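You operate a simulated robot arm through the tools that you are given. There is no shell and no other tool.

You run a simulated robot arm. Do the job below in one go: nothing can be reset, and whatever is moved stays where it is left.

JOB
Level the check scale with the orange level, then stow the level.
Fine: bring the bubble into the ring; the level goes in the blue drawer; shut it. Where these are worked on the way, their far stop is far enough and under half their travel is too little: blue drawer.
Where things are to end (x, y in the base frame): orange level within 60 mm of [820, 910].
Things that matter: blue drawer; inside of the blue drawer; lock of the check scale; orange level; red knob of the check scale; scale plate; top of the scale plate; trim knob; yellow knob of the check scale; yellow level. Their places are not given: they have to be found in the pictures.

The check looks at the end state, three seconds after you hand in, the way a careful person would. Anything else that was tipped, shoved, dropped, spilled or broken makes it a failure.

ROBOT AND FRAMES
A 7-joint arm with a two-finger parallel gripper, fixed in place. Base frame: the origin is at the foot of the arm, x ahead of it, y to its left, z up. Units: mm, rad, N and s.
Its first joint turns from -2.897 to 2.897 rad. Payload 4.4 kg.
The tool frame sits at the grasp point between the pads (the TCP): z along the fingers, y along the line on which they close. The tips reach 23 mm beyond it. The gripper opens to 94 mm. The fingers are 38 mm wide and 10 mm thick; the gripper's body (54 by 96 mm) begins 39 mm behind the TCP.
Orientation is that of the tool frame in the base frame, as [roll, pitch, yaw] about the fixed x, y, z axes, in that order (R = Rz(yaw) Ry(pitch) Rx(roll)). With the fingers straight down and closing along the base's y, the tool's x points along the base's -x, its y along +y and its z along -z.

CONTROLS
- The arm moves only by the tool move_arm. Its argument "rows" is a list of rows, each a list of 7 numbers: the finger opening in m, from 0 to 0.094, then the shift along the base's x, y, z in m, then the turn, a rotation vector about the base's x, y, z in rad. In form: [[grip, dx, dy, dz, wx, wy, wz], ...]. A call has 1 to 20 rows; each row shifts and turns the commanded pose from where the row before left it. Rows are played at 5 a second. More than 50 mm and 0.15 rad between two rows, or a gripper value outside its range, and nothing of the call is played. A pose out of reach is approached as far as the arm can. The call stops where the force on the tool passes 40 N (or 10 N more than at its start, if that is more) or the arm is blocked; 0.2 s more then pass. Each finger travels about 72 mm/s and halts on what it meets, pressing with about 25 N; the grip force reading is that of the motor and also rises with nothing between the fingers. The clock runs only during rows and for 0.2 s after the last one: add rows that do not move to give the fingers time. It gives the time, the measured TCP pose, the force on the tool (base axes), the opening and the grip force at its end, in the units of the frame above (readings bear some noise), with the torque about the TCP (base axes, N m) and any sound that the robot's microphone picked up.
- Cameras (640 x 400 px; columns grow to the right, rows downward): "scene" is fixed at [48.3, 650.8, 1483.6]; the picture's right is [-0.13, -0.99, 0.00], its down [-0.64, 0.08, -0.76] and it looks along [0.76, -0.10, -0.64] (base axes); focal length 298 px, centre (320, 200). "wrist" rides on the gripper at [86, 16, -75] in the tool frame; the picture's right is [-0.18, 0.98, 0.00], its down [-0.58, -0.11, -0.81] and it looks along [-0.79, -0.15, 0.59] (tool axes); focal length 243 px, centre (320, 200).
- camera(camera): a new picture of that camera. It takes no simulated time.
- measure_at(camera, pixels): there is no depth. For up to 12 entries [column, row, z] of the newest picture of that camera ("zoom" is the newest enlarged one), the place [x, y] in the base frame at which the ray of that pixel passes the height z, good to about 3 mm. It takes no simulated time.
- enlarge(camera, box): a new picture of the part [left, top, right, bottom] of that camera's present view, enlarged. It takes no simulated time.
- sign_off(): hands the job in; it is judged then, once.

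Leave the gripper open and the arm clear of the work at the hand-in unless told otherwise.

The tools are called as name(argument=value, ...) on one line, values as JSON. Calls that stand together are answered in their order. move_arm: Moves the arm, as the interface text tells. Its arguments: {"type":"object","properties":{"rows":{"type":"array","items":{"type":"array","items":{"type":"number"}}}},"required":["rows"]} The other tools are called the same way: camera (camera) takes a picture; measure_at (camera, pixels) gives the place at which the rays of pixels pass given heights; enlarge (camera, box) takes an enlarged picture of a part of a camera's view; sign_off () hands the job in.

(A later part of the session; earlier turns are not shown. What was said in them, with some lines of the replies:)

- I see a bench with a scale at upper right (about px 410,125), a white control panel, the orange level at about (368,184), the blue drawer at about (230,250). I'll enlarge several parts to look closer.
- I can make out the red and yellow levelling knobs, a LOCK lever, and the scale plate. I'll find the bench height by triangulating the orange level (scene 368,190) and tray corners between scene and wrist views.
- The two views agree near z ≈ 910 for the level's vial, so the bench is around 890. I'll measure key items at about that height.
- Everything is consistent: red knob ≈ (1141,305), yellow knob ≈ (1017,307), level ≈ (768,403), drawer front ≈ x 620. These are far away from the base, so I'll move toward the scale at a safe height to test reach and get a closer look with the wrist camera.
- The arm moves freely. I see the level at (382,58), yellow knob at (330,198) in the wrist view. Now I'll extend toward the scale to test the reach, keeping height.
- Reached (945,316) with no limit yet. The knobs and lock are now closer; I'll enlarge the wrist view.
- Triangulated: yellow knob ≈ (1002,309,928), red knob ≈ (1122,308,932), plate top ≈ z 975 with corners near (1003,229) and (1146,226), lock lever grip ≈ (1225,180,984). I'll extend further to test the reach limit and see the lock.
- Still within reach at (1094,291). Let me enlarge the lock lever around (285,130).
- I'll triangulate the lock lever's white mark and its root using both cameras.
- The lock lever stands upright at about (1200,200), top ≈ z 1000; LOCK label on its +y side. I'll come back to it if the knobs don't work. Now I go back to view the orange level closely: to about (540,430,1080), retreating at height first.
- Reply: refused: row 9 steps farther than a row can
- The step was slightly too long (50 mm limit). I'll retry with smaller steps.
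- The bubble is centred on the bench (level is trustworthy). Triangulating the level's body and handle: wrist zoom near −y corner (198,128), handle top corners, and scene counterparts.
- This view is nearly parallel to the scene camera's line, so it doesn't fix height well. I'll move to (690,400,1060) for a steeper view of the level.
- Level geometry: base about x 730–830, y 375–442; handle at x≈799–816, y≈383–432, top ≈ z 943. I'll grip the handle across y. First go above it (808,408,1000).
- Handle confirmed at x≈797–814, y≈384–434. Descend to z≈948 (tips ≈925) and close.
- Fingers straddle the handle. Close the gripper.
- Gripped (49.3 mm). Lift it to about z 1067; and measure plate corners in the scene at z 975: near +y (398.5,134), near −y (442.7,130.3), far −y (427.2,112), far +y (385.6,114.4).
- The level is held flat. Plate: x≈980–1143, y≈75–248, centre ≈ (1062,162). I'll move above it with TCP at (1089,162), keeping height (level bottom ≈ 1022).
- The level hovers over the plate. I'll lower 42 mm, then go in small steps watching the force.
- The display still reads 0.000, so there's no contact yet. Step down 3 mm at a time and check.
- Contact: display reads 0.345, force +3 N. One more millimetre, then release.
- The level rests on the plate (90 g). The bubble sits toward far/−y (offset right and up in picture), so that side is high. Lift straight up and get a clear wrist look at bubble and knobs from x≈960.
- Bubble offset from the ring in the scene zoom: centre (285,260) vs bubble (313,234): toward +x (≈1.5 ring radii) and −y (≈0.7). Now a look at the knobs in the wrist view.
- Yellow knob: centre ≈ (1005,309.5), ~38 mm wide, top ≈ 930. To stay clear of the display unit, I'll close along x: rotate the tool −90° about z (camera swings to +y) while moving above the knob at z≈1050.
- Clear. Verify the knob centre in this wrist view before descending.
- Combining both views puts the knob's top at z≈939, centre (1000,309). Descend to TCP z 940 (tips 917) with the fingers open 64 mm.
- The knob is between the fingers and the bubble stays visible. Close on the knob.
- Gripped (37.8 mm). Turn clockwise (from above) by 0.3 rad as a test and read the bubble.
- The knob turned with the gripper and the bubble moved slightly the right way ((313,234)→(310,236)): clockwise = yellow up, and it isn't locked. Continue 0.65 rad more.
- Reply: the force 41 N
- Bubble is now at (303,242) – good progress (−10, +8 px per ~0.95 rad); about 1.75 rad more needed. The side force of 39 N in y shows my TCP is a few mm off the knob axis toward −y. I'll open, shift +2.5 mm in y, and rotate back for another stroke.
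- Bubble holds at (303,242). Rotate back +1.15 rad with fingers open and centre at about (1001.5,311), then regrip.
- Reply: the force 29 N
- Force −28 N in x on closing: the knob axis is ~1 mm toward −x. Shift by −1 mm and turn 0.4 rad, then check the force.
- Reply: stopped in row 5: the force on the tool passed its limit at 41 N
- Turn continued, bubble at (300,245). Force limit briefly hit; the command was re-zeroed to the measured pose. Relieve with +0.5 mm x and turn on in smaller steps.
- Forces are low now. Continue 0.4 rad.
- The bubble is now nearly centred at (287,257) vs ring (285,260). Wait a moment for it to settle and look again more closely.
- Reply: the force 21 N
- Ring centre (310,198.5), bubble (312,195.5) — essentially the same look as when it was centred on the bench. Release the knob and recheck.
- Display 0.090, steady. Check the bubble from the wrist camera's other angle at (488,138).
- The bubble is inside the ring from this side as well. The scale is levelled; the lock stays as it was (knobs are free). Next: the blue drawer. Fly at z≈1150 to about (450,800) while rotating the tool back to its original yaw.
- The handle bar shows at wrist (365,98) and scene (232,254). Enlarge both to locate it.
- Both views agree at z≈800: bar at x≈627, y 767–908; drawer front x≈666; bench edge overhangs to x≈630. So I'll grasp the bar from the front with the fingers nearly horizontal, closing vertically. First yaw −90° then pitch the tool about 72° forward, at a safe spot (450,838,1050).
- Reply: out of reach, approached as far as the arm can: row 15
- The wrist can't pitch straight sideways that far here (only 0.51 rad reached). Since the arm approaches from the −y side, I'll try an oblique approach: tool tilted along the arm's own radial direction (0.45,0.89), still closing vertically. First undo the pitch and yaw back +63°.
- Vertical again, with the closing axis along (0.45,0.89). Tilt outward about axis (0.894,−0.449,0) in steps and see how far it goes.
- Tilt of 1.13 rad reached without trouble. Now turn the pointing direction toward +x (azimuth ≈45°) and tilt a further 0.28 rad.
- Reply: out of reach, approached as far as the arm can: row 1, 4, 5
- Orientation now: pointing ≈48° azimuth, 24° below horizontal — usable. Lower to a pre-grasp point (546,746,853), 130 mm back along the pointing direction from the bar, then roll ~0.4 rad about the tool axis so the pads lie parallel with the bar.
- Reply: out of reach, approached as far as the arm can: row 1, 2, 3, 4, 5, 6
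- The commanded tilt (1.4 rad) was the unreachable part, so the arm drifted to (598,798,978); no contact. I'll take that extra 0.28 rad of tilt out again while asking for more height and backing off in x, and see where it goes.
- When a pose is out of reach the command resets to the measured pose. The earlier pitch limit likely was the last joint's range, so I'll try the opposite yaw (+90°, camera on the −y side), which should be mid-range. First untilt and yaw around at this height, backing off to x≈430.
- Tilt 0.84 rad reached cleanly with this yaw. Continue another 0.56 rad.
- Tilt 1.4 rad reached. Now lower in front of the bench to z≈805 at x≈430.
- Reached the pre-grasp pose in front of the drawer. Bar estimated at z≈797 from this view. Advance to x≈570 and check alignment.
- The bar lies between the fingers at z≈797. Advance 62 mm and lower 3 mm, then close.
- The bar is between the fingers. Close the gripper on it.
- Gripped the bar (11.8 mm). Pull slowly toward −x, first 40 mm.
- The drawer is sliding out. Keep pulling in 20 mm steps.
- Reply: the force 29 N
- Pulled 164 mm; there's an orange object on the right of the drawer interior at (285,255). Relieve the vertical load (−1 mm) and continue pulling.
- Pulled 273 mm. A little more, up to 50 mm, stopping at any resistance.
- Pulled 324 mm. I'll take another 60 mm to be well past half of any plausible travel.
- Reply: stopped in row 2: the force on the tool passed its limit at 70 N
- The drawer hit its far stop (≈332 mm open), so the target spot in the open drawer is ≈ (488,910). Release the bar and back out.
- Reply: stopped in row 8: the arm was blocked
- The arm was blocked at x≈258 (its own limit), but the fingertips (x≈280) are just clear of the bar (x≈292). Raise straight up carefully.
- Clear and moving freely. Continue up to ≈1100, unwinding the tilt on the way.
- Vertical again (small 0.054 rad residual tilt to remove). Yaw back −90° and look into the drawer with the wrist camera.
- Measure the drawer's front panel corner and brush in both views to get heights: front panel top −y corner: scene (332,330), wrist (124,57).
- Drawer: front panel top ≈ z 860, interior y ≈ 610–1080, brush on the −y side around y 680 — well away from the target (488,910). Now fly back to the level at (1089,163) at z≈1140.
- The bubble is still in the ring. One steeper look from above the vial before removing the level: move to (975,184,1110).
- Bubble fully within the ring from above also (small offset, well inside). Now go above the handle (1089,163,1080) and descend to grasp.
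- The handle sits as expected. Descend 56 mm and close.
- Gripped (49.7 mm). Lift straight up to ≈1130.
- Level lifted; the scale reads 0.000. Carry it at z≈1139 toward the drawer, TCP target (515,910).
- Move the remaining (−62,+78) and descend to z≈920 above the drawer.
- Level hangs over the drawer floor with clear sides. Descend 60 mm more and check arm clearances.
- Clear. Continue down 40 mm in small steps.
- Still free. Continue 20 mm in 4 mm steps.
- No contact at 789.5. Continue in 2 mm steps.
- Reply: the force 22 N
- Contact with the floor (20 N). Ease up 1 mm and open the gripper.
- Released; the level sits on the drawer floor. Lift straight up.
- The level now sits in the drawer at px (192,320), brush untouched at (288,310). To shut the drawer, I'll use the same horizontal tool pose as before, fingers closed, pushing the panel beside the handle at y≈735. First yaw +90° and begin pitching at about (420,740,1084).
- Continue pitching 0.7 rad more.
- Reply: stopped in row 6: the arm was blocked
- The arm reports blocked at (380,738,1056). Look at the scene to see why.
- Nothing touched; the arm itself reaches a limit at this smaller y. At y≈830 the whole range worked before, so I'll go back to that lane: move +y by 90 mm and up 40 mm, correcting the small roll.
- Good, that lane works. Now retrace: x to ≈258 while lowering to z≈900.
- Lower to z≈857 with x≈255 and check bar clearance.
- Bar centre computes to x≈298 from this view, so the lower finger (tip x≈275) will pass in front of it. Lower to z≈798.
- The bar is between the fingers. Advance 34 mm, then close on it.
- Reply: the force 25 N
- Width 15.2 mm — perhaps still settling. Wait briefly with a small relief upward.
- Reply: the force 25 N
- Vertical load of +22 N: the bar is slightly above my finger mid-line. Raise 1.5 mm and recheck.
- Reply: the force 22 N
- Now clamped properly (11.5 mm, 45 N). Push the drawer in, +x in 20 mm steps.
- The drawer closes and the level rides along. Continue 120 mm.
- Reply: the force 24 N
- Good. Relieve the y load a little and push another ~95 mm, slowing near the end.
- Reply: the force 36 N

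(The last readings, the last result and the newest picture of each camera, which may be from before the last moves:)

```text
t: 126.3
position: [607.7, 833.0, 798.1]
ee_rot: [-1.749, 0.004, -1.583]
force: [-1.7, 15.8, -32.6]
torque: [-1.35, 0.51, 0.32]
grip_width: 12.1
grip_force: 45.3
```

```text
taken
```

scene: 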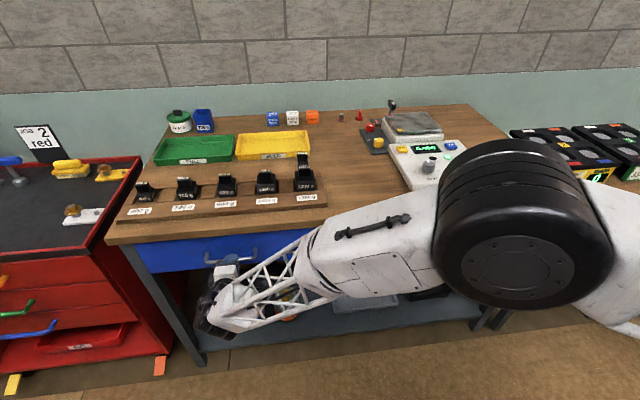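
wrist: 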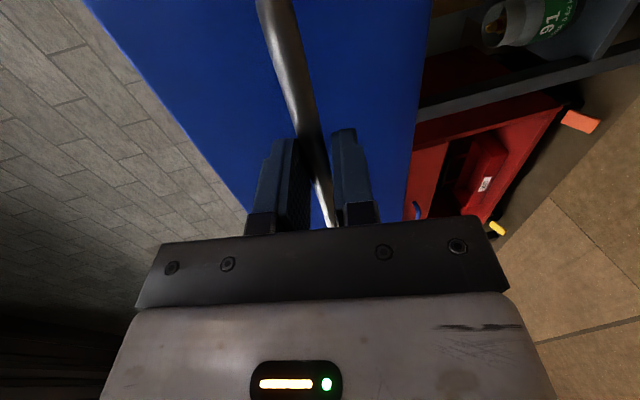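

Nearly shut; fz −33 N, so lower 1.2 mm and then push in 3 mm steps until it stops.

move_arm(rows=[[0.005, 0, 0, -0.0012, 0, 0, 0], [0.005, 0.004, 0, 0, 0, 0, 0], [0.005, 0.004, 0, 0, 0, 0, 0], [0.005, 0.003, 0, 0, 0, 0, 0], [0.005, 0.003, 0, 0, 0, 0, 0], [0.005, 0.003, 0, 0, 0, 0, 0], [0.005, 0.002, 0, 0, 0, 0, 0], [0.005, 0, 0, 0, 0, 0, 0]])

enlarge(camera="scene", box=[110, 215, 330, 300])

```text
t: 128.1
position: [629.5, 830.7, 796.1]
ee_rot: [-1.75, 0.004, -1.584]
force: [0.5, -8.3, -22.2]
torque: [-0.49, 0.09, -0.07]
grip_width: 14.4
grip_force: 10.2
```

```text
2.91 times, centred on (220, 258) of scene
```

zoom: 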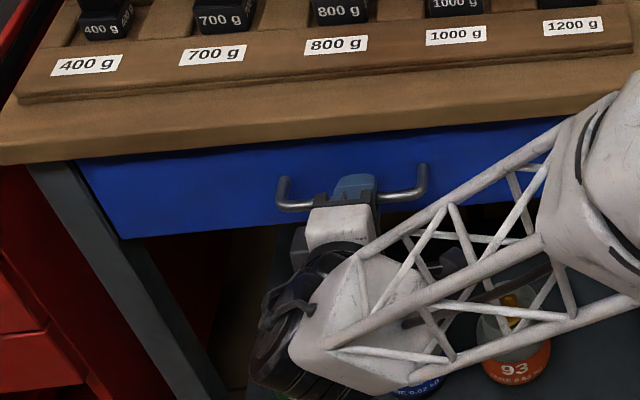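

It looks shut (bar end back at ≈(206,260), as at the start) and the grip has started slipping, i.e. the drawer reached its end. Open the fingers and back off to compare with the starting picture.

move_arm(rows=[[0.03, 0, 0, 0, 0, 0, 0], [0.06, 0, 0, 0, 0, 0, 0], [0.06, 0, 0, 0, 0, 0, 0], [0.06, -0.03, 0, 0.001, 0, 0, 0], [0.06, -0.04, 0, 0.001, 0, 0, 0], [0.06, -0.04, 0, 0, 0, 0, 0], [0.06, 0, 0, 0, 0, 0, 0]])

enlarge(camera="scene", box=[100, 190, 340, 340])

camera(camera="wrist")

```text
t: 129.7
position: [518.0, 831.7, 801.0]
ee_rot: [-1.752, 0.005, -1.583]
force: [-0.7, 0.2, 0.4]
torque: [0.01, 0.0, -0.02]
grip_width: 60.1
grip_force: 0.1
```

```text
2.67 times, centred on (220, 265) of scene
```

zoom: 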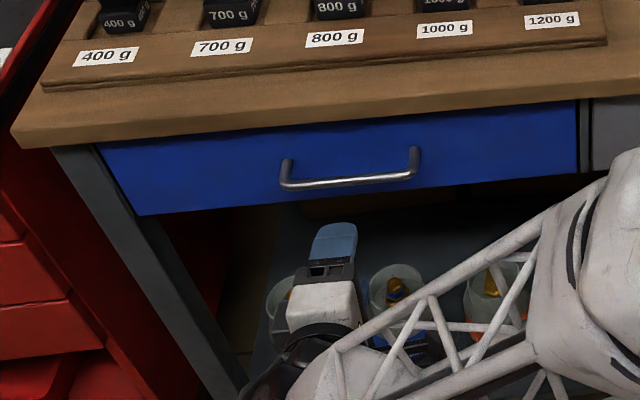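

```text
taken
```

wrist: 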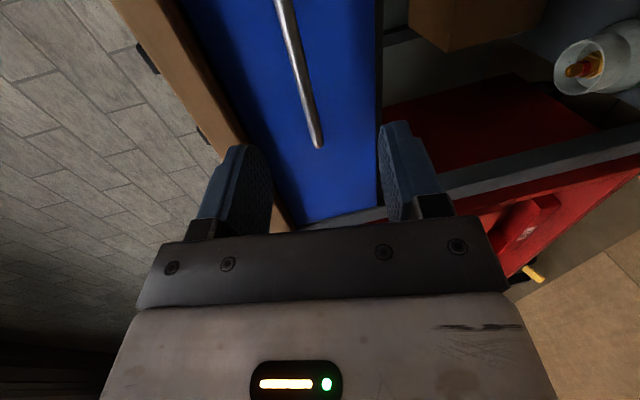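

The drawer front looks exactly as at the start. Compare with the same high zoom as before pulling.

enlarge(camera="scene", box=[180, 215, 290, 275])

```text
5.82 times, centred on (235, 245) of scene
```

zoom: 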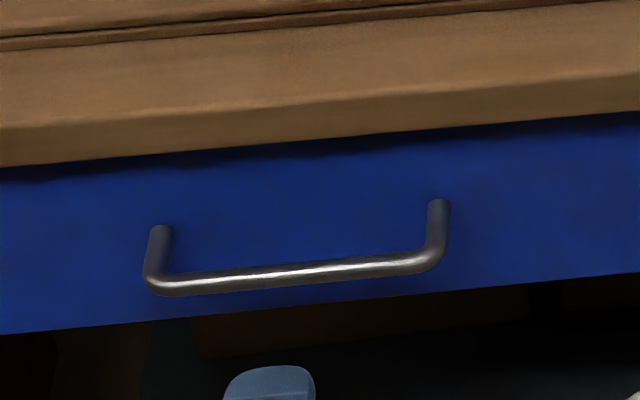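

Identical to the starting view — shut. Now retreat: back to x≈430, rise to ≈1100, then unpitch.

move_arm(rows=[[0.06, -0.045, 0, 0, 0, 0, 0], [0.06, -0.045, 0, 0, 0, 0, 0], [0.094, 0, 0, 0.04, 0, 0, 0], [0.094, 0, 0, 0.04, 0, 0, 0], [0.094, 0, 0, 0.04, 0, 0, 0], [0.094, 0, 0, 0.04, 0, 0, 0], [0.094, 0, 0, 0.04, 0, 0, 0], [0.094, 0, 0, 0.04, 0, 0, 0], [0.094, 0, 0, 0.04, 0, 0, 0], [0.094, 0, 0, 0.03, 0, 0, 0], [0.094, 0, 0, 0, 0, 0.14, 0], [0.094, 0, 0, 0, 0, 0.14, 0], [0.094, 0, 0, 0, 0, 0.14, 0], [0.094, 0, 0, 0, 0, 0.14, 0], [0.094, 0, 0, 0, 0, 0.14, 0], [0.094, 0, 0, 0, 0, 0.14, 0], [0.094, 0, 0, 0, 0, 0.14, 0], [0.094, 0, 0, 0, 0, 0.14, 0], [0.094, 0, 0, 0, 0, 0.14, 0], [0.094, 0, 0, 0, 0, 0.13, 0]])

camera(camera="scene")

```text
t: 133.9
position: [428.5, 832.5, 1110.8]
ee_rot: [-3.141, -0.01, -1.577]
force: [0.4, 0.3, 0.2]
torque: [0.04, 0.0, 0.02]
grip_width: 93.9
grip_force: 0.1
```

```text
taken
```

scene: 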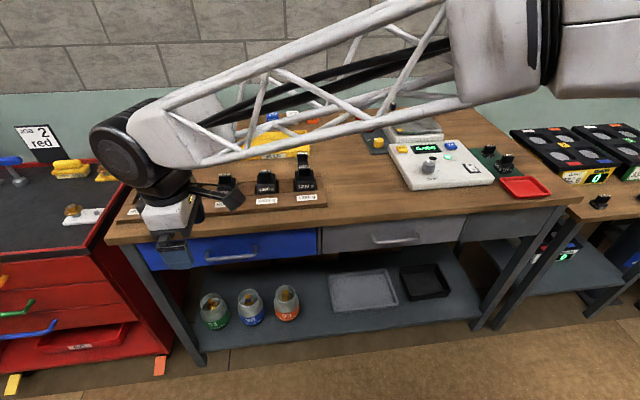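

Return to the start pose region (527,634,1267) with yaw restored for a final unobstructed check.

move_arm(rows=[[0.094, 0.009, -0.018, 0.014, 0, 0, -0.142], [0.094, 0.009, -0.018, 0.014, 0, 0, -0.142], [0.094, 0.009, -0.018, 0.014, 0, 0, -0.142], [0.094, 0.009, -0.018, 0.014, 0, 0, -0.142], [0.094, 0.009, -0.018, 0.014, 0, 0, -0.142], [0.094, 0.009, -0.018, 0.014, 0, 0, -0.142], [0.094, 0.009, -0.018, 0.014, 0, 0, -0.142], [0.094, 0.009, -0.018, 0.014, 0, 0, -0.142], [0.094, 0.009, -0.018, 0.014, 0, 0, -0.142], [0.094, 0.009, -0.018, 0.014, 0, 0, -0.142], [0.094, 0.009, -0.018, 0.016, 0, 0, -0.142], [0.094, 0, 0, 0, 0, 0, 0]])

camera(camera="scene")

enlarge(camera="scene", box=[340, 85, 500, 185])

enlarge(camera="scene", box=[100, 100, 340, 250])

```text
t: 136.5
position: [527.7, 632.9, 1263.7]
ee_rot: [-3.139, -0.013, -3.141]
force: [0.8, -0.8, 0.1]
torque: [0.03, 0.03, 0.0]
grip_width: 94.0
grip_force: 0.0
```

```text
taken
```

scene: 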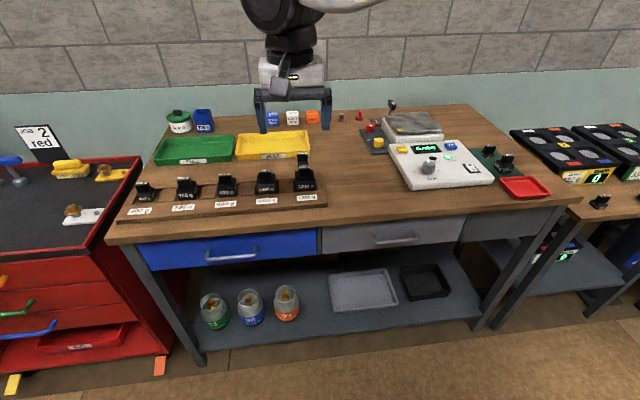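

```text
4.00 times, centred on (420, 135) of scene
```

zoom: 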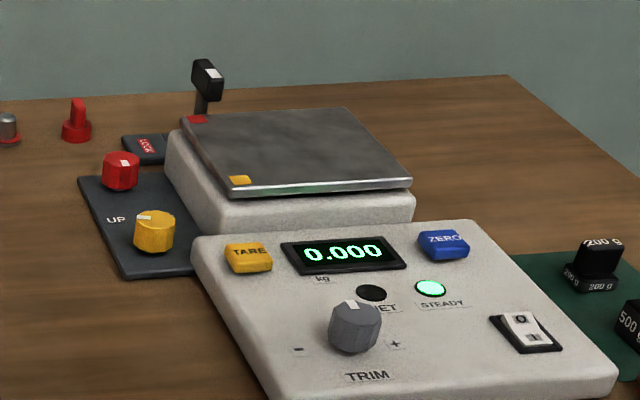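

```text
2.67 times, centred on (220, 175) of scene
```

zoom: 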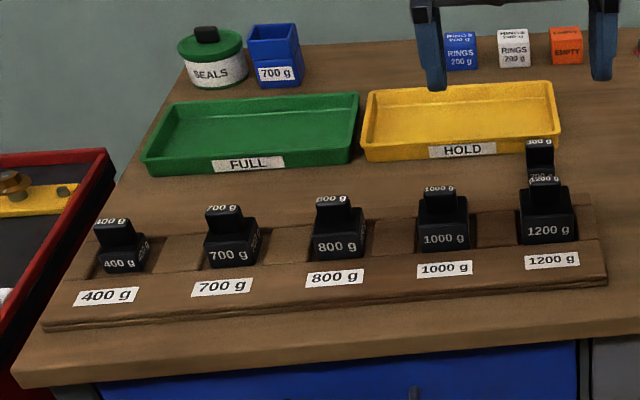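

Everything else looks as it did at the start. The scale is levelled and reads 0.000 steady. The level is in the shut blue drawer at about (819,906). The gripper is open and the arm is clear. Handing in.

sign_off()

```text
The job is handed in.
```

I levelled the check scale with the orange level, stowed the level in the blue drawer and shut the drawer. The job is handed in, and I have not seen the result of the check.

- **Levelling:** I turned only the yellow knob (clockwise) until the bubble sat inside the red ring, and confirmed it from the scene camera and two wrist-camera angles. In the steepest view it was slightly off-centre but well inside the ring. The scale reads 0.000 and steady.
- **Level:** I estimate it lies at about (819, 906) in the closed drawer, worked out from where I set it down and how far the drawer was pulled. I did not see it again once the drawer was shut.
- **Drawer:** I pulled it out to its far stop, about 332 mm, before placing the level. Shut, its front and handle look the same as at the start.
- **Left alone:** The red knob, trim knob and lock were not touched; the knobs turned freely without the lock being moved. I never saw the yellow level in any picture. A brush was already in the drawer and stayed where it was when I last saw it, before the drawer was fully shut.

The gripper is open and the arm is back near its starting pose.
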